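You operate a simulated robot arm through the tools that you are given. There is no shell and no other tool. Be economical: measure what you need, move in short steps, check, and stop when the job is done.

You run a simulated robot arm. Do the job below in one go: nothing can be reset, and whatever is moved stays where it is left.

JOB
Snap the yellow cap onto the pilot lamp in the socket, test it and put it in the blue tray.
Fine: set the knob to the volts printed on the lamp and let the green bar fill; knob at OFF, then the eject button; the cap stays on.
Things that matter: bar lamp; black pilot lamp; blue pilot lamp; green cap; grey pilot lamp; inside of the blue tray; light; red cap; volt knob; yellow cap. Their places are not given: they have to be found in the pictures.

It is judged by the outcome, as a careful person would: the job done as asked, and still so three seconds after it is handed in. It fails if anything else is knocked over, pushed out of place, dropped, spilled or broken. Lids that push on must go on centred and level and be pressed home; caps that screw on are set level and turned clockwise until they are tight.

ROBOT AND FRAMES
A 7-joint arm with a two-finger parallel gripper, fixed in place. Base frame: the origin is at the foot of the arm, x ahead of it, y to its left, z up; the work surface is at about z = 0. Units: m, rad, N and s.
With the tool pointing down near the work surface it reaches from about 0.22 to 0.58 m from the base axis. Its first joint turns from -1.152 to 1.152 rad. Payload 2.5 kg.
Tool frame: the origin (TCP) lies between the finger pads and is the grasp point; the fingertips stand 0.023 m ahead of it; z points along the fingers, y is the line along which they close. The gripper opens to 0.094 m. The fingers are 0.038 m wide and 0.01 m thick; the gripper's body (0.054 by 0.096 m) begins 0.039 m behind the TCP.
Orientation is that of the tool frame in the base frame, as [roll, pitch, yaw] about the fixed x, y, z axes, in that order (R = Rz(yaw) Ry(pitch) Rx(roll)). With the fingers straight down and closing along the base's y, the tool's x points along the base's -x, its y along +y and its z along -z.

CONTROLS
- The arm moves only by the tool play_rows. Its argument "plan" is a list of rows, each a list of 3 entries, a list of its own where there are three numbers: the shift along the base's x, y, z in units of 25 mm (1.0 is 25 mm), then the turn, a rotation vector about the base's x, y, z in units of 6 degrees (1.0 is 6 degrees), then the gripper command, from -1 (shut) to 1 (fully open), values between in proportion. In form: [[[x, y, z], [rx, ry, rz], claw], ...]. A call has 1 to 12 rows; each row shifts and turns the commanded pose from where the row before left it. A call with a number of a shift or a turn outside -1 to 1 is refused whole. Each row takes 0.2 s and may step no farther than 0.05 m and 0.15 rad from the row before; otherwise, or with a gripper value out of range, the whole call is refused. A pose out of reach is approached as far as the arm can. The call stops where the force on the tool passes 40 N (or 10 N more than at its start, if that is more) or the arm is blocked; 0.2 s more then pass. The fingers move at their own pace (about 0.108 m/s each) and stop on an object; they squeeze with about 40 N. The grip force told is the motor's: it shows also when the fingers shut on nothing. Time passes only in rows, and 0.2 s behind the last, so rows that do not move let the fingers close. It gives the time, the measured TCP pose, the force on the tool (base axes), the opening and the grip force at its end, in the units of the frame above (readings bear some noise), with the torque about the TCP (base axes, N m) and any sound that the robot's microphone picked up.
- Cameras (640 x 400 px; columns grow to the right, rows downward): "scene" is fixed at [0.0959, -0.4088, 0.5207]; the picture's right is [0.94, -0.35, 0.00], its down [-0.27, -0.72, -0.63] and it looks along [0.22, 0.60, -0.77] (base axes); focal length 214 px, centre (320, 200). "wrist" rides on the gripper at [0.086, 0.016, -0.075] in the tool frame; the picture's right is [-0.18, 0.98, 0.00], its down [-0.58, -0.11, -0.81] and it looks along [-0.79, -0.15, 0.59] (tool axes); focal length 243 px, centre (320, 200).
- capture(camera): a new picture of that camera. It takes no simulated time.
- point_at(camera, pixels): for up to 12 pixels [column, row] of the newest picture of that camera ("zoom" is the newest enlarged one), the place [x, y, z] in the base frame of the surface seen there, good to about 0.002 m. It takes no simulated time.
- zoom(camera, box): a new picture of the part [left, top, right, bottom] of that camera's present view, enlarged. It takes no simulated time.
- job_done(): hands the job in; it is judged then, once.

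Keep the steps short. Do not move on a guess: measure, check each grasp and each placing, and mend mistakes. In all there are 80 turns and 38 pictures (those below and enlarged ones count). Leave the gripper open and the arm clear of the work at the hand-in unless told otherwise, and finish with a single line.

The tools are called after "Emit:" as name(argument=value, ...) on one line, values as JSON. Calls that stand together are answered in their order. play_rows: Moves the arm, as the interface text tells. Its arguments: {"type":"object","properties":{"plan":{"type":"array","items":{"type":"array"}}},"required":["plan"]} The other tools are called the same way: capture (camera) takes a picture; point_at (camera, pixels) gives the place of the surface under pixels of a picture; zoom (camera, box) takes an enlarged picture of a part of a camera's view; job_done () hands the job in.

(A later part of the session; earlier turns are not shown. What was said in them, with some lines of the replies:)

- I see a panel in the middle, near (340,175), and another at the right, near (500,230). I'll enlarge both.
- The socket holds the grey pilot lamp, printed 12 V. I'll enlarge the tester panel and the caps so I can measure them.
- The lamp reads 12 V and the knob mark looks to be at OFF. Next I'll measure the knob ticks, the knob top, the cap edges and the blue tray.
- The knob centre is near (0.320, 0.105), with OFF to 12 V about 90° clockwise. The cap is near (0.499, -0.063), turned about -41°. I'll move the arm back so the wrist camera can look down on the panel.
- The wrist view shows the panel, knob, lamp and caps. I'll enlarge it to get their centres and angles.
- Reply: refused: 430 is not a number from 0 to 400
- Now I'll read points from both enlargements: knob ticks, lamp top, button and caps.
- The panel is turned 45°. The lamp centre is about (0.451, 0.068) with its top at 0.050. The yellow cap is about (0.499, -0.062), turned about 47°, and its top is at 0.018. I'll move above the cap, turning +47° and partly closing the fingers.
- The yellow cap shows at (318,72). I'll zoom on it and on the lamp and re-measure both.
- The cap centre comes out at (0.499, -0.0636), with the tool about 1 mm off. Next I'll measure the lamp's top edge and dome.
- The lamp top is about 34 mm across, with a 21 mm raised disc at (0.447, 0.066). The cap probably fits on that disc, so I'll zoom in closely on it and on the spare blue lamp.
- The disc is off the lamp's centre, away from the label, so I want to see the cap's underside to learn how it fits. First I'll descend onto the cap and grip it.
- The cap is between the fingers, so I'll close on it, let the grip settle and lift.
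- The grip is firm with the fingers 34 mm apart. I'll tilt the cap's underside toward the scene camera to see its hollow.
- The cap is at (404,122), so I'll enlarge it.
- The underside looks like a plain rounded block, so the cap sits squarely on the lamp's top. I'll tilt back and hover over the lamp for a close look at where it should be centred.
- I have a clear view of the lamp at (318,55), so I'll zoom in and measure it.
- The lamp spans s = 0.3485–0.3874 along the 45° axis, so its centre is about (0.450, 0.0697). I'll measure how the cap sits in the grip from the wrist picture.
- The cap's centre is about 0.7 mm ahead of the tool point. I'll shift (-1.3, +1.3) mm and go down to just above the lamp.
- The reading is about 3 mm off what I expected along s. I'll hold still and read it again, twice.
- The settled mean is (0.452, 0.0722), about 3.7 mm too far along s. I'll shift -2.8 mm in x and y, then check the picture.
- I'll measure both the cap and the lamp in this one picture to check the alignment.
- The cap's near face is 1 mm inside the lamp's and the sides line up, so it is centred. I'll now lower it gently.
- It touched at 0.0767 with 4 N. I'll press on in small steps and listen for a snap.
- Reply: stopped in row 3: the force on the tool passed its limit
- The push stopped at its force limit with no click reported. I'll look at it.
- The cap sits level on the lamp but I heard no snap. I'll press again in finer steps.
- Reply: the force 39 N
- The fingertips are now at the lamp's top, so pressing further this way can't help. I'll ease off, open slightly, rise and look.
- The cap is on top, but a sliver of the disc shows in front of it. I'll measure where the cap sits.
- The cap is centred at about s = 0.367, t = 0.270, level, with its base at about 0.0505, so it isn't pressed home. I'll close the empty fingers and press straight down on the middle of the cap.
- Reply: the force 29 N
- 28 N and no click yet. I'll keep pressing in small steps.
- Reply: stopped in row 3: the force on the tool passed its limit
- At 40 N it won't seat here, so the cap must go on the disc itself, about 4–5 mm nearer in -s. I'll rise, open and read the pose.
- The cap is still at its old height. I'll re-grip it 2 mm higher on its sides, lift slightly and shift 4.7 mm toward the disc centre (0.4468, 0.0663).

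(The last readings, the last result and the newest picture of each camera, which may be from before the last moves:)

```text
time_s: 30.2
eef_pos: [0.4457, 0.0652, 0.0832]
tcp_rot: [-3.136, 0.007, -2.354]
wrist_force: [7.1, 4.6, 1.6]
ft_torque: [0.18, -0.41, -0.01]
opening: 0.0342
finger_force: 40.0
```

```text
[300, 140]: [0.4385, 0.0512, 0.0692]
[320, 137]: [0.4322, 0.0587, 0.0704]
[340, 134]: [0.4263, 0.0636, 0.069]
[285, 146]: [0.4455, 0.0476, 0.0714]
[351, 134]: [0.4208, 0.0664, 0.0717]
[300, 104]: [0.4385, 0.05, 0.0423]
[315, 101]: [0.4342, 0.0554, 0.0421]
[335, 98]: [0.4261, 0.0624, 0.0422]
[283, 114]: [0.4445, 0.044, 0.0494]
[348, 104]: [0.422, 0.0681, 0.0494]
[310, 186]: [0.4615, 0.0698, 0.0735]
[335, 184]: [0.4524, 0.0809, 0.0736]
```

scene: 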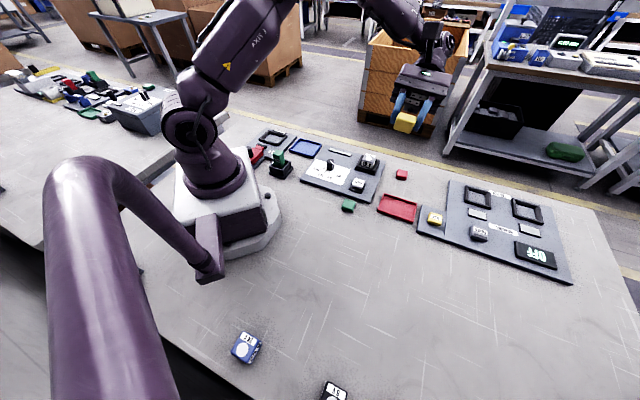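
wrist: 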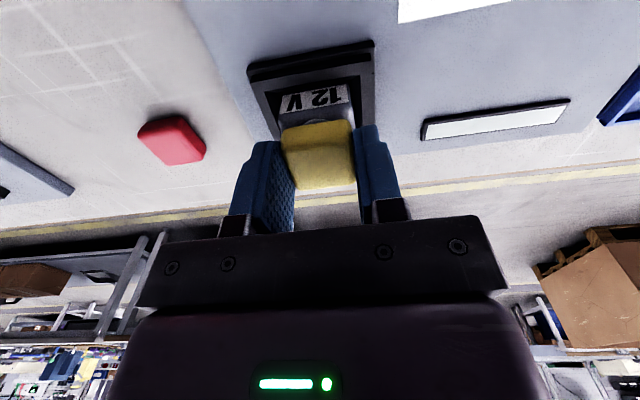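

The lamp's face moved about 4 mm along with the cap, and I read a side force of 7 N. So the cap is already fixed to the lamp. I'll undo the shift and lower it back into the socket.

Emit:
play_rows(plan=[[[0.085, 0.048, 0], [0, 0, 0], -1], [[0.085, 0.048, 0], [0, 0, 0], -1], [[0, 0, 0], [0, 0, 0], -1]])

Emit:
play_rows(plan=[[[0, 0, 0], [0, 0, 0], -1]])

Emit:
zoom(camera="scene", box=[346, 140, 394, 170])

```text
time_s: 31.0
eef_pos: [0.4496, 0.0683, 0.082]
tcp_rot: [-3.14, 0.003, -2.354]
wrist_force: [0.8, 0.3, -0.1]
ft_torque: [-0.02, 0.0, -0.02]
opening: 0.0343
finger_force: 40.0
```

```text
time_s: 31.4
eef_pos: [0.4508, 0.0677, 0.0827]
tcp_rot: [-3.138, 0.007, -2.354]
wrist_force: [-0.3, 0.1, -1.0]
ft_torque: [-0.02, -0.02, 0.01]
opening: 0.0342
finger_force: 39.9
```

```text
13.33 times, centred on (370, 155) of scene
```

zoom: 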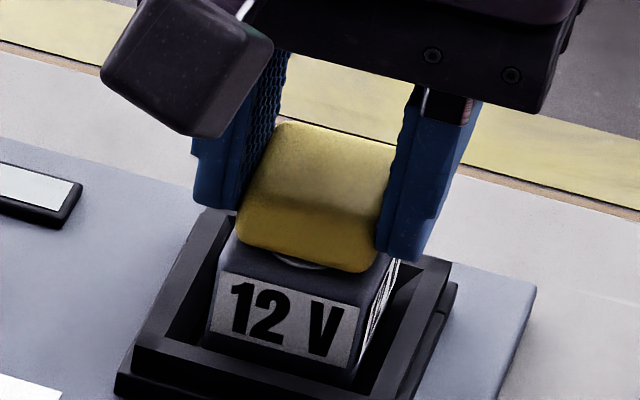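

The lamp lifted about 4 mm with the cap, so they are joined. I'll lower it back down and press it gently to seat it.

Emit:
play_rows(plan=[[[0, 0, -0.08], [0, 0, 0], -1], [[0, 0, -0.08], [0, 0, 0], -1], [[0, 0, -0.04], [0, 0, 0], -1], [[0, 0, -0.04], [0, 0, 0], -1], [[0, 0, 0], [0, 0, 0], -1]])

```text
time_s: 32.6
eef_pos: [0.4509, 0.0682, 0.0782]
tcp_rot: [-3.136, 0.006, -2.353]
wrist_force: [-1.9, -3.1, 17.5]
ft_torque: [-0.03, 0.0, 0.02]
opening: 0.0343
finger_force: 39.9
```

It is seated with 17 N of push. I'll release it, rise and move above the knob at about (0.324, 0.1055).

Emit:
play_rows(plan=[[[0, 0, 0.05], [0, 0, 0], -1], [[0, 0, 0], [0, 0, 0], 0.25], [[0, 0, 0], [0, 0, 0], 0.25], [[0, 0, 0.9], [0, 0, 0], 0.25], [[0, 0, 0.9], [0, 0, 0], 0.25], [[0, 0, 0.9], [0, 0, 0], 0.25], [[-0.845, 0.248, 0.3], [0, 0, 0], 0.25], [[-0.845, 0.248, 0], [0, 0, 0], 0.25], [[-0.845, 0.248, 0], [0, 0, 0], 0.25], [[-0.845, 0.248, 0], [0, 0, 0], 0.25], [[-0.845, 0.248, 0], [0, 0, 0], 0.25], [[-0.845, 0.248, 0], [0, 0, 0], 0.25]])

Emit:
play_rows(plan=[[[0, 0, 0], [0, 0, 0], 0.25], [[0, 0, 0], [0, 0, 0], 0.25]])

Emit:
capture(camera="wrist")

```text
time_s: 35.2
eef_pos: [0.3238, 0.1069, 0.1538]
tcp_rot: [-3.139, 0.005, -2.354]
wrist_force: [0.2, 0.0, -0.2]
ft_torque: [-0.02, 0.0, -0.02]
opening: 0.0585
finger_force: 0.1
```

```text
time_s: 35.8
eef_pos: [0.3241, 0.1055, 0.1544]
tcp_rot: [-3.137, 0.006, -2.356]
wrist_force: [0.5, -0.7, -0.3]
ft_torque: [-0.01, 0.0, 0.0]
opening: 0.0586
finger_force: 0.1
```

```text
6 pictures are left
```

wrist: 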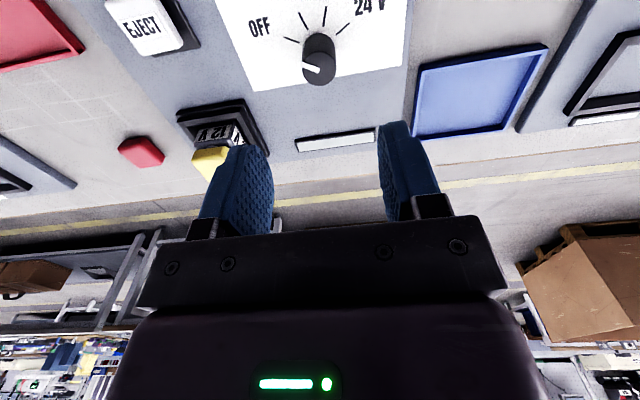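

The knob is clear to see. I'll measure its top, the ticks, the blue tray and the eject button from this picture.

Emit:
point_at(camera="wrist", pixels=[[319, 70], [304, 71], [335, 69], [319, 84], [284, 38], [299, 13], [326, 8], [350, 20], [304, 66], [480, 85], [148, 25], [214, 165]])

Emit:
point_at(camera="wrist", pixels=[[298, 42], [307, 28], [322, 25], [337, 34], [417, 70], [546, 48], [416, 136], [505, 126], [130, 8], [178, 35], [190, 30], [205, 150]])

```text
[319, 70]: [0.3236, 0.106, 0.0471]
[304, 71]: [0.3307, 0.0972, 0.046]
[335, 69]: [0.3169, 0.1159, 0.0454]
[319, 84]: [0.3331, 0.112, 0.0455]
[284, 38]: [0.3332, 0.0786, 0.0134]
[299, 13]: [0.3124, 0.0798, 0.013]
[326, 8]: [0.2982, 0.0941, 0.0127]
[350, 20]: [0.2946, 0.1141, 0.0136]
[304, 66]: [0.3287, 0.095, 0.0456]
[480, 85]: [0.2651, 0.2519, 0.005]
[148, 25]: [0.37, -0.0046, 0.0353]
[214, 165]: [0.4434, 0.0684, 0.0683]
```

```text
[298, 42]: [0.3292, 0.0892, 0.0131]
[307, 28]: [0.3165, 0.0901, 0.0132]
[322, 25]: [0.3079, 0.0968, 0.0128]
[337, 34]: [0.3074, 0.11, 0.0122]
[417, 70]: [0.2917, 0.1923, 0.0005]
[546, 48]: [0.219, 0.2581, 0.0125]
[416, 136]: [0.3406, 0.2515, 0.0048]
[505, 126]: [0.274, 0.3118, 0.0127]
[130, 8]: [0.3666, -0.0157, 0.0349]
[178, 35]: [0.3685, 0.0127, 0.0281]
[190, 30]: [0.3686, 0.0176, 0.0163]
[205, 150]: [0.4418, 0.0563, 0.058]
```

The knob centre is (0.3238, 0.1064) and the tool is right above it. OFF is at -71° and 12 V at about -153°, so I need roughly 82° clockwise. I'll descend and grip.

Emit:
play_rows(plan=[[[0, 0, -0.9], [0, 0, 0], 0.25], [[0, 0, -0.9], [0, 0, 0], 0.25], [[0, 0, -0.9], [0, 0, 0], 0.25], [[0, 0, -0.9], [0, 0, 0], 0.25], [[0, 0, -0.8], [0, 0, 0], 0.25], [[0, 0, 0], [0, 0, 0], 0.25], [[0, 0, 0], [0, 0, 0], -1], [[0, 0, 0], [0, 0, 0], -1], [[0, 0, 0], [0, 0, 0], -1]])

```text
time_s: 37.8
eef_pos: [0.3241, 0.1067, 0.0434]
tcp_rot: [-3.137, 0.005, -2.356]
wrist_force: [10.2, -4.3, -14.2]
ft_torque: [0.41, 0.36, -0.02]
opening: 0.0258
finger_force: 45.0
```

The grip is firm at 25.8 mm, which is the knob's width. I'll turn it clockwise in small steps.

Emit:
play_rows(plan=[[[0, 0, 0], [0, 0, -0.8], -1], [[0, 0, 0], [0, 0, -0.9], -1], [[0, 0, 0], [0, 0, -0.9], -1], [[0, 0, 0], [0, 0, -0.9], -1], [[0, 0, 0], [0, 0, -0.9], -1], [[0, 0, 0], [0, 0, -0.9], -1], [[0, 0, 0], [0, 0, -0.9], -1], [[0, 0, 0], [0, 0, -0.7], -1], [[0, 0, 0], [0, 0, 0], -1]])

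```text
time_s: 39.8
eef_pos: [0.3248, 0.1062, 0.0431]
tcp_rot: [-3.138, 0.008, -3.078]
wrist_force: [4.3, -9.2, 23.7]
ft_torque: [0.54, -1.18, -0.02]
opening: 0.0259
finger_force: 45.3
```

That is 41° turned, so the knob is at about 6 V. I'll continue to 12 V.

Emit:
play_rows(plan=[[[0, 0, 0.02], [0, 0, -0.9], -1], [[0, 0, 0.02], [0, 0, -0.9], -1], [[0, 0, 0], [0, 0, -0.9], -1], [[0, 0, 0], [0, 0, -0.9], -1], [[0, 0, 0], [0, 0, -0.9], -1], [[0, 0, 0], [0, 0, -0.9], -1], [[0, 0, 0], [0, 0, -0.9], -1], [[0, 0, 0], [0, 0, -0.55], -1], [[0, 0, 0], [0, 0, 0], -1]])

Emit:
zoom(camera="scene", box=[296, 135, 392, 195])

```text
time_s: 41.1
eef_pos: [0.3246, 0.1054, 0.0442]
tcp_rot: [-3.14, 0.009, 2.742]
wrist_force: [1.7, -0.4, -4.4]
ft_torque: [0.55, 0.14, 0.01]
opening: 0.0258
finger_force: 45.4
stopped in row 6: the force on the tool passed its limit (the readings are from after the stop); the commanded pose is now the measured one
```

```text
6.67 times, centred on (344, 165) of scene
```

zoom: 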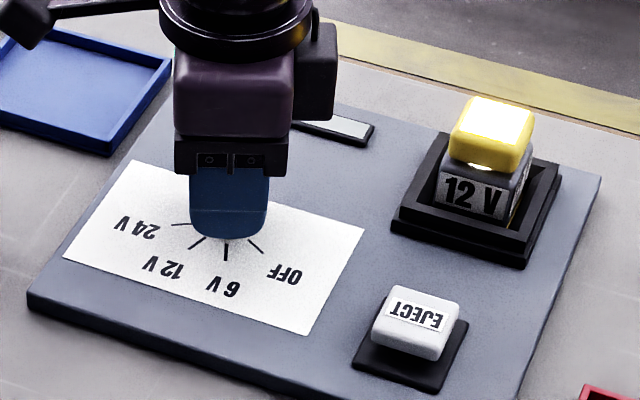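

The lamp glows. 68° is turned and a force spike stopped the turn, so I'll finish the remaining 14° slowly.

Emit:
play_rows(plan=[[[0, 0, 0], [0, 0, -0.5], -1], [[0, 0, 0], [0, 0, -0.5], -1], [[0, 0, 0], [0, 0, -0.5], -1], [[0, 0, 0], [0, 0, -0.5], -1], [[0, 0, 0], [0, 0, -0.3], -1], [[0, 0, 0], [0, 0, 0], -1]])

```text
time_s: 42.5
eef_pos: [0.3246, 0.106, 0.0446]
tcp_rot: [3.14, 0.008, 2.5]
wrist_force: [12.2, 4.5, -32.0]
ft_torque: [0.74, 0.01, -0.02]
opening: 0.0256
finger_force: 45.3
```

The total turn is 82°. I'll open the fingers, rise clear and check the knob and the bar.

Emit:
play_rows(plan=[[[0, 0, 0], [0, 0, 0], 0.25], [[0, 0, 0], [0, 0, 0], 0.25], [[0, 0, 0.9], [0, 0, 0], 0.25], [[0, 0, 0.9], [0, 0, 0], 0.25], [[0, 0, 0.9], [0, 0, 0], 0.25], [[0, 0, 0.9], [0, 0, 0], 0.25], [[0, 0, 0.9], [0, 0, 0], 0.25]])

Emit:
zoom(camera="scene", box=[296, 135, 392, 195])

```text
time_s: 44.1
eef_pos: [0.3242, 0.1067, 0.1587]
tcp_rot: [-3.141, 0.008, 2.502]
wrist_force: [-0.4, 0.3, 0.3]
ft_torque: [-0.01, -0.02, -0.01]
opening: 0.0588
finger_force: 0.0
```

```text
6.67 times, centred on (344, 165) of scene
```

zoom: 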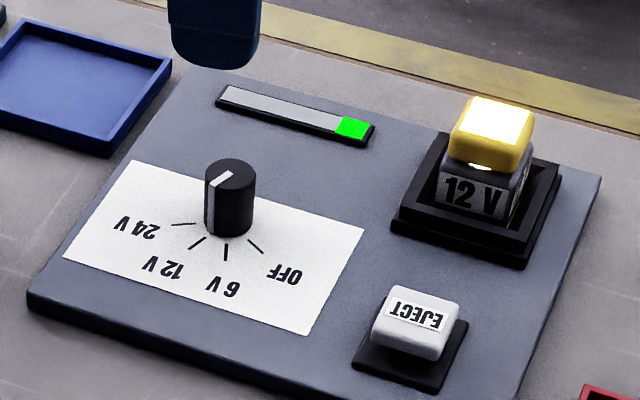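

The knob points at 12 V and the green bar is about a quarter full. I'll hold still for around 10 s.

Emit:
play_rows(plan=[[[0, 0, 0], [0, 0, 0], 0.25], [[0, 0, 0], [0, 0, 0], 0.25], [[0, 0, 0], [0, 0, 0], 0.25], [[0, 0, 0], [0, 0, 0], 0.25], [[0, 0, 0], [0, 0, 0], 0.25], [[0, 0, 0], [0, 0, 0], 0.25], [[0, 0, 0], [0, 0, 0], 0.25], [[0, 0, 0], [0, 0, 0], 0.25], [[0, 0, 0], [0, 0, 0], 0.25], [[0, 0, 0], [0, 0, 0], 0.25], [[0, 0, 0], [0, 0, 0], 0.25], [[0, 0, 0], [0, 0, 0], 0.25]])

Emit:
play_rows(plan=[[[0, 0, 0], [0, 0, 0], 0.25], [[0, 0, 0], [0, 0, 0], 0.25], [[0, 0, 0], [0, 0, 0], 0.25], [[0, 0, 0], [0, 0, 0], 0.25], [[0, 0, 0], [0, 0, 0], 0.25], [[0, 0, 0], [0, 0, 0], 0.25], [[0, 0, 0], [0, 0, 0], 0.25], [[0, 0, 0], [0, 0, 0], 0.25], [[0, 0, 0], [0, 0, 0], 0.25], [[0, 0, 0], [0, 0, 0], 0.25], [[0, 0, 0], [0, 0, 0], 0.25], [[0, 0, 0], [0, 0, 0], 0.25]])

Emit:
play_rows(plan=[[[0, 0, 0], [0, 0, 0], 0.25], [[0, 0, 0], [0, 0, 0], 0.25], [[0, 0, 0], [0, 0, 0], 0.25], [[0, 0, 0], [0, 0, 0], 0.25], [[0, 0, 0], [0, 0, 0], 0.25], [[0, 0, 0], [0, 0, 0], 0.25], [[0, 0, 0], [0, 0, 0], 0.25], [[0, 0, 0], [0, 0, 0], 0.25], [[0, 0, 0], [0, 0, 0], 0.25], [[0, 0, 0], [0, 0, 0], 0.25], [[0, 0, 0], [0, 0, 0], 0.25], [[0, 0, 0], [0, 0, 0], 0.25]])

Emit:
play_rows(plan=[[[0, 0, 0], [0, 0, 0], 0.25], [[0, 0, 0], [0, 0, 0], 0.25], [[0, 0, 0], [0, 0, 0], 0.25], [[0, 0, 0], [0, 0, 0], 0.25], [[0, 0, 0], [0, 0, 0], 0.25], [[0, 0, 0], [0, 0, 0], 0.25], [[0, 0, 0], [0, 0, 0], 0.25], [[0, 0, 0], [0, 0, 0], 0.25], [[0, 0, 0], [0, 0, 0], 0.25], [[0, 0, 0], [0, 0, 0], 0.25], [[0, 0, 0], [0, 0, 0], 0.25], [[0, 0, 0], [0, 0, 0], 0.25]])

Emit:
zoom(camera="scene", box=[296, 135, 392, 195])

```text
time_s: 46.7
eef_pos: [0.323, 0.1063, 0.1587]
tcp_rot: [-3.141, 0.007, 2.503]
wrist_force: [0.0, -0.2, -0.6]
ft_torque: [-0.01, 0.0, -0.01]
opening: 0.0589
finger_force: 0.1
```

```text
time_s: 49.3
eef_pos: [0.3233, 0.1074, 0.1581]
tcp_rot: [-3.139, 0.007, 2.504]
wrist_force: [0.5, -0.8, 0.0]
ft_torque: [-0.03, 0.01, 0.03]
opening: 0.0587
finger_force: 0.1
```

```text
time_s: 51.9
eef_pos: [0.3239, 0.1064, 0.1603]
tcp_rot: [-3.14, 0.008, 2.502]
wrist_force: [-0.4, 0.2, -0.3]
ft_torque: [0.0, 0.0, 0.0]
opening: 0.0587
finger_force: 0.1
```

```text
time_s: 54.5
eef_pos: [0.3236, 0.107, 0.1584]
tcp_rot: [-3.141, 0.007, 2.501]
wrist_force: [0.2, -0.4, -0.6]
ft_torque: [0.0, -0.02, -0.01]
opening: 0.0588
finger_force: 0.0
```

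```text
6.67 times, centred on (344, 165) of scene
```

zoom: 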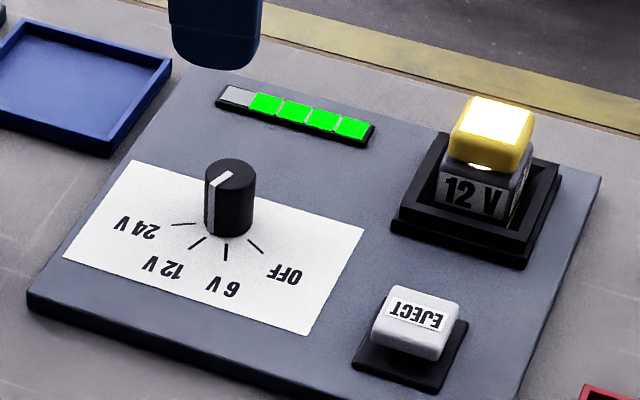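

Four of the five bar segments are lit. I'll wait almost 8 s more for the last one.

Emit:
play_rows(plan=[[[0, 0, 0], [0, 0, 0], 0.25], [[0, 0, 0], [0, 0, 0], 0.25], [[0, 0, 0], [0, 0, 0], 0.25], [[0, 0, 0], [0, 0, 0], 0.25], [[0, 0, 0], [0, 0, 0], 0.25], [[0, 0, 0], [0, 0, 0], 0.25], [[0, 0, 0], [0, 0, 0], 0.25], [[0, 0, 0], [0, 0, 0], 0.25], [[0, 0, 0], [0, 0, 0], 0.25], [[0, 0, 0], [0, 0, 0], 0.25], [[0, 0, 0], [0, 0, 0], 0.25], [[0, 0, 0], [0, 0, 0], 0.25]])

Emit:
play_rows(plan=[[[0, 0, 0], [0, 0, 0], 0.25], [[0, 0, 0], [0, 0, 0], 0.25], [[0, 0, 0], [0, 0, 0], 0.25], [[0, 0, 0], [0, 0, 0], 0.25], [[0, 0, 0], [0, 0, 0], 0.25], [[0, 0, 0], [0, 0, 0], 0.25], [[0, 0, 0], [0, 0, 0], 0.25], [[0, 0, 0], [0, 0, 0], 0.25], [[0, 0, 0], [0, 0, 0], 0.25], [[0, 0, 0], [0, 0, 0], 0.25], [[0, 0, 0], [0, 0, 0], 0.25], [[0, 0, 0], [0, 0, 0], 0.25]])

Emit:
play_rows(plan=[[[0, 0, 0], [0, 0, 0], 0.25], [[0, 0, 0], [0, 0, 0], 0.25], [[0, 0, 0], [0, 0, 0], 0.25], [[0, 0, 0], [0, 0, 0], 0.25], [[0, 0, 0], [0, 0, 0], 0.25], [[0, 0, 0], [0, 0, 0], 0.25], [[0, 0, 0], [0, 0, 0], 0.25], [[0, 0, 0], [0, 0, 0], 0.25], [[0, 0, 0], [0, 0, 0], 0.25], [[0, 0, 0], [0, 0, 0], 0.25], [[0, 0, 0], [0, 0, 0], 0.25], [[0, 0, 0], [0, 0, 0], 0.25]])

Emit:
point_at(camera="scene", pixels=[[331, 153], [305, 148]])

```text
time_s: 57.1
eef_pos: [0.3234, 0.1071, 0.1589]
tcp_rot: [-3.14, 0.007, 2.503]
wrist_force: [0.1, 0.0, -0.1]
ft_torque: [0.03, -0.01, 0.02]
opening: 0.0588
finger_force: 0.1
```

```text
time_s: 59.7
eef_pos: [0.3235, 0.1065, 0.1575]
tcp_rot: [-3.141, 0.006, 2.503]
wrist_force: [0.8, -0.1, -0.3]
ft_torque: [0.0, 0.02, 0.01]
opening: 0.0589
finger_force: 0.1
```

```text
time_s: 62.3
eef_pos: [0.3239, 0.1072, 0.1596]
tcp_rot: [-3.139, 0.007, 2.503]
wrist_force: [-0.3, 0.3, 0.4]
ft_torque: [0.0, -0.02, 0.05]
opening: 0.0589
finger_force: 0.0
```

```text
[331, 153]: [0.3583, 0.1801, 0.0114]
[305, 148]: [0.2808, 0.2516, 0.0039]
```

Timing puts the fifth segment at no later than 59.7 s and it is now 62.3 s, so the bar is full. I'll descend and grip the knob again.

Emit:
play_rows(plan=[[[0, 0, -0.9], [0, 0, 0], 0.25], [[0, 0, -0.9], [0, 0, 0], 0.25], [[0, 0, -0.9], [0, 0, 0], 0.25], [[0, 0, -0.9], [0, 0, 0], 0.25], [[0, 0, -0.9], [0, 0, 0], 0.25], [[0, 0, -0.1], [0, 0, 0], 0.25], [[0, 0, 0], [0, 0, 0], 0.25], [[0, 0, 0], [0, 0, 0], -1], [[0, 0, 0], [0, 0, 0], -1], [[0, 0, 0], [0, 0, 0], -1]])

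```text
time_s: 64.5
eef_pos: [0.3241, 0.1054, 0.0424]
tcp_rot: [-3.14, 0.007, 2.503]
wrist_force: [3.6, 1.3, -10.6]
ft_torque: [0.64, -0.24, 0.01]
opening: 0.0259
finger_force: 44.8
```

Gripped. I'll turn it counter-clockwise back toward OFF.

Emit:
play_rows(plan=[[[0, 0, 0], [0, 0, 0.7], -1], [[0, 0, 0], [0, 0, 0.8], -1], [[0, 0, 0], [0, 0, 0.8], -1], [[0, 0, 0], [0, 0, 0.8], -1], [[0, 0, 0], [0, 0, 0.8], -1], [[0, 0, 0], [0, 0, 0.8], -1], [[0, 0, 0], [0, 0, 0.8], -1], [[0, 0, 0], [0, 0, 0.8], -1], [[0, 0, 0], [0, 0, 0], -1]])

```text
time_s: 66.5
eef_pos: [0.3264, 0.108, 0.0425]
tcp_rot: [-3.141, 0.013, -3.12]
wrist_force: [7.1, -1.3, 14.1]
ft_torque: [0.53, -0.43, 0.0]
opening: 0.026
finger_force: 44.8
```

38° is done and about 44° is left.

Emit:
play_rows(plan=[[[0, 0, 0], [0, 0, 0.7], -1], [[0, 0, 0], [0, 0, 0.7], -1], [[0, 0, 0], [0, 0, 0.7], -1], [[0, 0, 0], [0, 0, 0.7], -1], [[0, 0, 0], [0, 0, 0.7], -1], [[0, 0, 0], [0, 0, 0.7], -1], [[0, 0, 0], [0, 0, 0.7], -1], [[0, 0, 0], [0, 0, 0.7], -1], [[0, 0, 0], [0, 0, 0.7], -1], [[0, 0, 0], [0, 0, 0.7], -1], [[0, 0, 0], [0, 0, 0.35], -1], [[0, 0, 0], [0, 0, 0], -1]])

```text
time_s: 69.1
eef_pos: [0.3246, 0.1059, 0.0419]
tcp_rot: [-3.137, 0.007, -2.349]
wrist_force: [12.6, -10.5, 27.1]
ft_torque: [-0.01, 0.51, -0.38]
opening: 0.0259
finger_force: 45.0
```

The knob is back at its start angle against the stop, which is OFF. I'll release it, rise and go over the eject button at about (0.374, -0.0055) with the fingers closed.

Emit:
play_rows(plan=[[[0, 0, 0], [0, 0, -0.1], 0.25], [[0, 0, 0], [0, 0, 0], 0.25], [[0, 0, 0.9], [0, 0, 0], 0.25], [[0, 0, 0.9], [0, 0, 0], 0.25], [[0, 0, 0.9], [0, 0, 0], 0.25], [[0, 0, 0.9], [0, 0, 0], 0.25], [[0.4, -0.892, 0], [0, 0, 0], -1], [[0.4, -0.892, 0], [0, 0, 0], -1], [[0.4, -0.892, 0], [0, 0, 0], -1], [[0.4, -0.892, 0], [0, 0, 0], -1], [[0.4, -0.892, 0], [0, 0, 0], -1], [[0, 0, 0], [0, 0, 0], -1]])

Emit:
play_rows(plan=[[[0, 0, 0], [0, 0, 0], -1]])

Emit:
capture(camera="scene")

```text
time_s: 71.7
eef_pos: [0.3746, -0.0079, 0.1311]
tcp_rot: [-3.141, 0.009, -2.361]
wrist_force: [-0.2, 0.3, -0.6]
ft_torque: [0.0, 0.0, 0.02]
opening: 0.0001
finger_force: 39.9
```

```text
time_s: 72.1
eef_pos: [0.3737, -0.0062, 0.1315]
tcp_rot: [-3.14, 0.006, -2.361]
wrist_force: [0.4, 0.7, 0.3]
ft_torque: [0.02, 0.0, -0.02]
opening: 0.0
finger_force: 39.9
```

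```text
2 pictures are left
```

scene: 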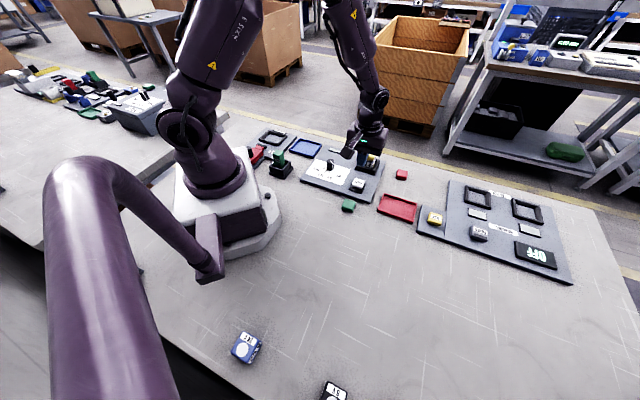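

The knob looks to be at OFF and the lamp is dark. The tool is above the button, so I'll descend and press it.

Emit:
play_rows(plan=[[[0, 0, -0.9], [0, 0, 0], -1], [[0, 0, -0.9], [0, 0, 0], -1], [[0, 0, -0.8], [0, 0, 0], -1], [[0, 0, -0.2], [0, 0, 0], -1], [[0, 0, -0.1], [0, 0, 0], -1], [[0, 0, -0.06], [0, 0, 0], -1], [[0, 0, -0.06], [0, 0, 0], -1], [[0, 0, -0.06], [0, 0, 0], -1]])

```text
time_s: 73.9
eef_pos: [0.3744, -0.0054, 0.0537]
tcp_rot: [-3.137, 0.008, -2.361]
wrist_force: [-0.3, -0.5, 0.0]
ft_torque: [-0.01, 0.03, 0.04]
opening: 0.0
finger_force: 39.8
```

The tips are at about 0.031 and I feel no force yet. I'll press a bit more.

Emit:
play_rows(plan=[[[0, 0, -0.06], [0, 0, 0], -1], [[0, 0, -0.06], [0, 0, 0], -1], [[0, 0, -0.06], [0, 0, 0], -1], [[0, 0, 0], [0, 0, 0], -1]])

```text
time_s: 74.9
eef_pos: [0.3765, -0.0049, 0.051]
tcp_rot: [-3.14, 0.007, -2.361]
wrist_force: [-3.8, 3.0, 10.4]
ft_torque: [-0.03, 0.21, -0.08]
opening: 0.0003
finger_force: 40.0
```

Contact now at 10 N. I'll press until the button bottoms.

Emit:
play_rows(plan=[[[0, 0, -0.05], [0, 0, 0], -1], [[0, 0, -0.05], [0, 0, 0], -1], [[0, 0, 0], [0, 0, 0], -1]])

```text
time_s: 75.7
eef_pos: [0.3761, -0.0045, 0.0493]
tcp_rot: [-3.138, 0.01, -2.362]
wrist_force: [-6.3, -0.4, 31.2]
ft_torque: [-0.26, 0.39, 0.06]
opening: 0.0
finger_force: 39.8
```

That is a full press at 31 N. I'll rise, open the fingers and move over the lamp to see whether it popped up.

Emit:
play_rows(plan=[[[0, 0, 0.6], [0, 0, 0], -1], [[0, 0, 0.9], [0, 0, 0], -1], [[0, 0, 0.9], [0, 0, 0], -1], [[0, 0, 0.9], [0, 0, 0], 0.25], [[0, 0, 0.9], [0, 0, 0], 0.25], [[0.6, 0.588, 0.2], [0, 0, 0], 0.25], [[0.6, 0.588, 0.2], [0, 0, 0], 0.25], [[0.6, 0.588, 0.2], [0, 0, 0], 0.25], [[0.6, 0.588, 0], [0, 0, 0], 0.25], [[0.6, 0.588, 0], [0, 0, 0], 0.25], [[0, 0, 0], [0, 0, 0], 0.25], [[0, 0, 0], [0, 0, 0], 0.25]])

Emit:
capture(camera="wrist")

```text
time_s: 78.3
eef_pos: [0.4484, 0.0698, 0.1699]
tcp_rot: [-3.141, 0.007, -2.362]
wrist_force: [0.3, -0.8, -0.1]
ft_torque: [-0.02, 0.01, 0.01]
opening: 0.0589
finger_force: 0.0
```

```text
1 pictures are left
```

wrist: 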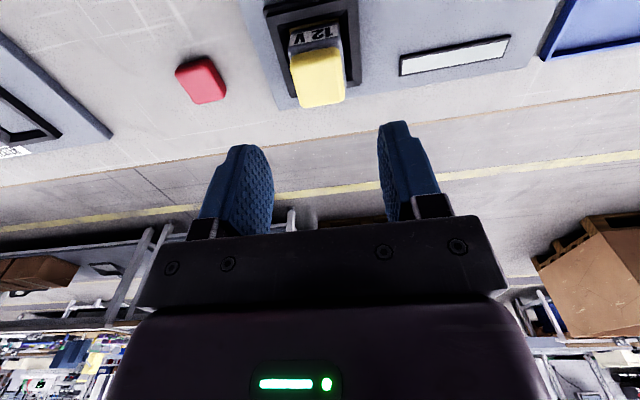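

I'll read the cap's height and position, and the tray, from this picture.

Emit:
point_at(camera="wrist", pixels=[[318, 75], [318, 62], [322, 98], [293, 58], [339, 52], [300, 102], [344, 94], [315, 45], [300, 42], [330, 38], [580, 30], [455, 55]])

```text
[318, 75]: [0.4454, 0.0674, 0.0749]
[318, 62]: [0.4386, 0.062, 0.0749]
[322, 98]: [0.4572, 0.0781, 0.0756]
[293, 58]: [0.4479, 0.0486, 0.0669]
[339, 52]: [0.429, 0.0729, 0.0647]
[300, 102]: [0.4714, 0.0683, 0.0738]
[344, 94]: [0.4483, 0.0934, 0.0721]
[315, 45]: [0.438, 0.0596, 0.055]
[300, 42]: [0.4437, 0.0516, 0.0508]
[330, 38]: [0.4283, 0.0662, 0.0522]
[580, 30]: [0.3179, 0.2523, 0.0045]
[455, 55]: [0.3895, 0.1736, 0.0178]
```

The cap top is now at 0.075, up 6.5 mm, so the lamp has been ejected with its cap on. I'll descend and grip the lamp body below the cap, with the tips at about 0.035 above the socket rim.

Emit:
play_rows(plan=[[[0.02, 0, -0.9], [0, 0, 0.05], 0.25], [[0, 0, -0.9], [0, 0, 0], 0.25], [[0, 0, -0.9], [0, 0, 0], 0.25], [[0, 0, -0.9], [0, 0, 0], 0.25], [[0, 0, -0.6], [0, 0, 0], 0.25], [[0, 0, -0.24], [0, 0, 0], 0.25], [[0, 0, 0], [0, 0, 0], 0.25]])

Emit:
play_rows(plan=[[[0, 0, 0], [0, 0, 0], -1], [[0, 0, 0], [0, 0, 0], -1], [[0, 0, 0], [0, 0, 0], -1]])

```text
time_s: 79.9
eef_pos: [0.4506, 0.0682, 0.0573]
tcp_rot: [-3.142, 0.007, -2.356]
wrist_force: [-0.9, 0.0, 0.5]
ft_torque: [0.02, 0.02, 0.01]
opening: 0.0588
finger_force: 0.0
```

```text
time_s: 80.7
eef_pos: [0.45, 0.069, 0.0571]
tcp_rot: [-3.14, 0.004, -2.356]
wrist_force: [-1.1, 0.4, -0.3]
ft_torque: [0.03, -0.03, 0.0]
opening: 0.0392
finger_force: 40.6
```

The lamp body is gripped at 39 mm. I'll lift straight up and measure the spare lamp's height, so I know how far to lower this one.

Emit:
play_rows(plan=[[[0, 0, 0.4], [0, 0, 0], -1], [[0, 0, 0.6], [0, 0, 0], -1], [[0, 0, 0.9], [0, 0, 0], -1], [[0, 0, 0.9], [0, 0, 0], -1], [[0, 0, 0.9], [0, 0, 0], -1], [[0, 0, 0.9], [0, 0, 0], -1], [[0, 0, 0], [0, 0, 0], -1]])

Emit:
point_at(camera="scene", pixels=[[246.5, 349], [243, 345], [240, 350], [250, 340], [305, 148], [305.5, 150], [302, 148], [309, 149], [265, 365], [306, 146]])

```text
time_s: 82.3
eef_pos: [0.4483, 0.0694, 0.1694]
tcp_rot: [-3.14, 0.007, -2.355]
wrist_force: [0.7, 0.6, -0.9]
ft_torque: [0.02, -0.03, 0.01]
opening: 0.0391
finger_force: 39.8
```

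```text
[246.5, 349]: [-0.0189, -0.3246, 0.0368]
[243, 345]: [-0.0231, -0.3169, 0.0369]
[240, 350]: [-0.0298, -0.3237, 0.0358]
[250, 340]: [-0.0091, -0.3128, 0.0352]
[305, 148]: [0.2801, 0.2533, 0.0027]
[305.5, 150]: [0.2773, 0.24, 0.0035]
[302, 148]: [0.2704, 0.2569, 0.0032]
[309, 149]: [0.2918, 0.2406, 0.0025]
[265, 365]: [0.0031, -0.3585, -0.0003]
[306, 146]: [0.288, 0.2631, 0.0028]
```

The lamp is about 36 mm tall, so its base is about 36 mm below the tool point. The tray floor centre is (0.2805, 0.252, 0.003). I'll move over the tray.

Emit:
play_rows(plan=[[[-0.749, 0.813, 0], [0, 0, 0], -1], [[-0.749, 0.813, 0], [0, 0, 0], -1], [[-0.749, 0.813, 0], [0, 0, 0], -1], [[-0.749, 0.813, 0], [0, 0, 0], -1], [[-0.749, 0.813, 0], [0, 0, 0], -1], [[-0.749, 0.813, 0], [0, 0, 0], -1], [[-0.749, 0.813, 0], [0, 0, 0], -1], [[-0.749, 0.813, 0], [0, 0, 0], -1], [[-0.749, 0.813, 0], [0, 0, 0], -1], [[0, 0, 0], [0, 0, 0], -1], [[0, 0, 0], [0, 0, 0], -1]])

Emit:
play_rows(plan=[[[0, 0, -0.9], [0, 0, 0], -1], [[0, 0, -0.9], [0, 0, 0], -1], [[0, 0, -0.9], [0, 0, 0], -1], [[0, 0, -0.9], [0, 0, 0], -1], [[0, 0, -0.9], [0, 0, 0], -1], [[0, 0, -0.3], [0, 0, 0], -1], [[0, 0, 0], [0, 0, 0], -1]])

```text
time_s: 84.7
eef_pos: [0.2779, 0.2506, 0.1728]
tcp_rot: [-3.14, 0.007, -2.356]
wrist_force: [-0.8, 0.7, -0.9]
ft_torque: [-0.03, -0.01, 0.0]
opening: 0.0393
finger_force: 40.2
```

```text
time_s: 86.3
eef_pos: [0.2807, 0.251, 0.0527]
tcp_rot: [-3.139, 0.006, -2.356]
wrist_force: [-0.3, -0.3, -0.4]
ft_torque: [0.04, -0.03, 0.03]
opening: 0.0396
finger_force: 39.8
```

Now over the tray at z = 0.0527. I'll lower it slowly until it touches.

Emit:
play_rows(plan=[[[0, 0, -0.2], [0, 0, 0], -1], [[0, 0, -0.15], [0, 0, 0], -1], [[0, 0, -0.08], [0, 0, 0], -1], [[0, 0, -0.05], [0, 0, 0], -1], [[0, 0, 0], [0, 0, 0], -1]])

```text
time_s: 87.5
eef_pos: [0.281, 0.2523, 0.0417]
tcp_rot: [-3.139, 0.005, -2.356]
wrist_force: [-9.3, -8.6, 38.4]
ft_torque: [-0.15, 0.29, 0.0]
opening: 0.039
finger_force: 39.8
```

It is on the floor of the tray. I'll ease off, open and rise clear.

Emit:
play_rows(plan=[[[0, 0, 0.06], [0, 0, 0], -1], [[0, 0, 0.03], [0, 0, 0], -1], [[0, 0, 0], [0, 0, 0], 0.1], [[0, 0, 0], [0, 0, 0], 0.1], [[0, 0, 0.3], [0, 0, 0], 0.1], [[0, 0, 0.9], [0, 0, 0], 0.1], [[0, 0, 0.9], [0, 0, 0], 0.1], [[0, 0, 0.9], [0, 0, 0], 0.1], [[0, 0, 0.9], [0, 0, 0], 1], [[0, 0, 0.9], [0, 0, 0], 1], [[0.7, -0.7, 0.5], [0, 0, 0], 1], [[0.7, -0.7, 0.5], [0, 0, 0], 1]])

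Emit:
play_rows(plan=[[[0.8, -0.6, 0.5], [0, 0, 0], 1], [[0.8, -0.6, 0.5], [0, 0, 0], 1], [[0.8, -0.6, 0.5], [0, 0, 0], 1], [[0.8, -0.6, 0.5], [0, 0, 0], 1], [[0.8, -0.6, 0.3], [0, 0, 0], 1], [[0, 0, 0], [0, 0, 0], 1]])

Emit:
zoom(camera="scene", box=[270, 120, 390, 200])

```text
time_s: 90.1
eef_pos: [0.3159, 0.2146, 0.1902]
tcp_rot: [-3.141, 0.007, -2.355]
wrist_force: [-0.2, -0.2, 0.4]
ft_torque: [-0.01, 0.02, 0.01]
opening: 0.0941
finger_force: 0.1
```

```text
time_s: 91.5
eef_pos: [0.4141, 0.1395, 0.2461]
tcp_rot: [-3.14, 0.006, -2.358]
wrist_force: [-0.3, 0.6, 0.1]
ft_torque: [0.01, -0.02, -0.02]
opening: 0.094
finger_force: 0.1
```

```text
5.00 times, centred on (330, 160) of scene
```

zoom: 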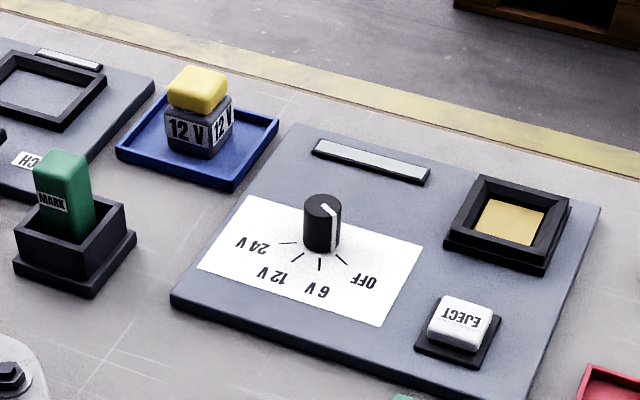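

The capped 12 V lamp stands upright in the blue tray, the knob is at OFF and the socket is empty. The gripper is open and clear, so I'm handing the job in.

Emit:
job_done()

```text
The job is handed in.
```

The grey 12 V lamp, yellow cap on, was run at 12 V, ejected with the knob at OFF and put in the blue tray; I saw four of five bar segments lit and judged the fifth by timing.
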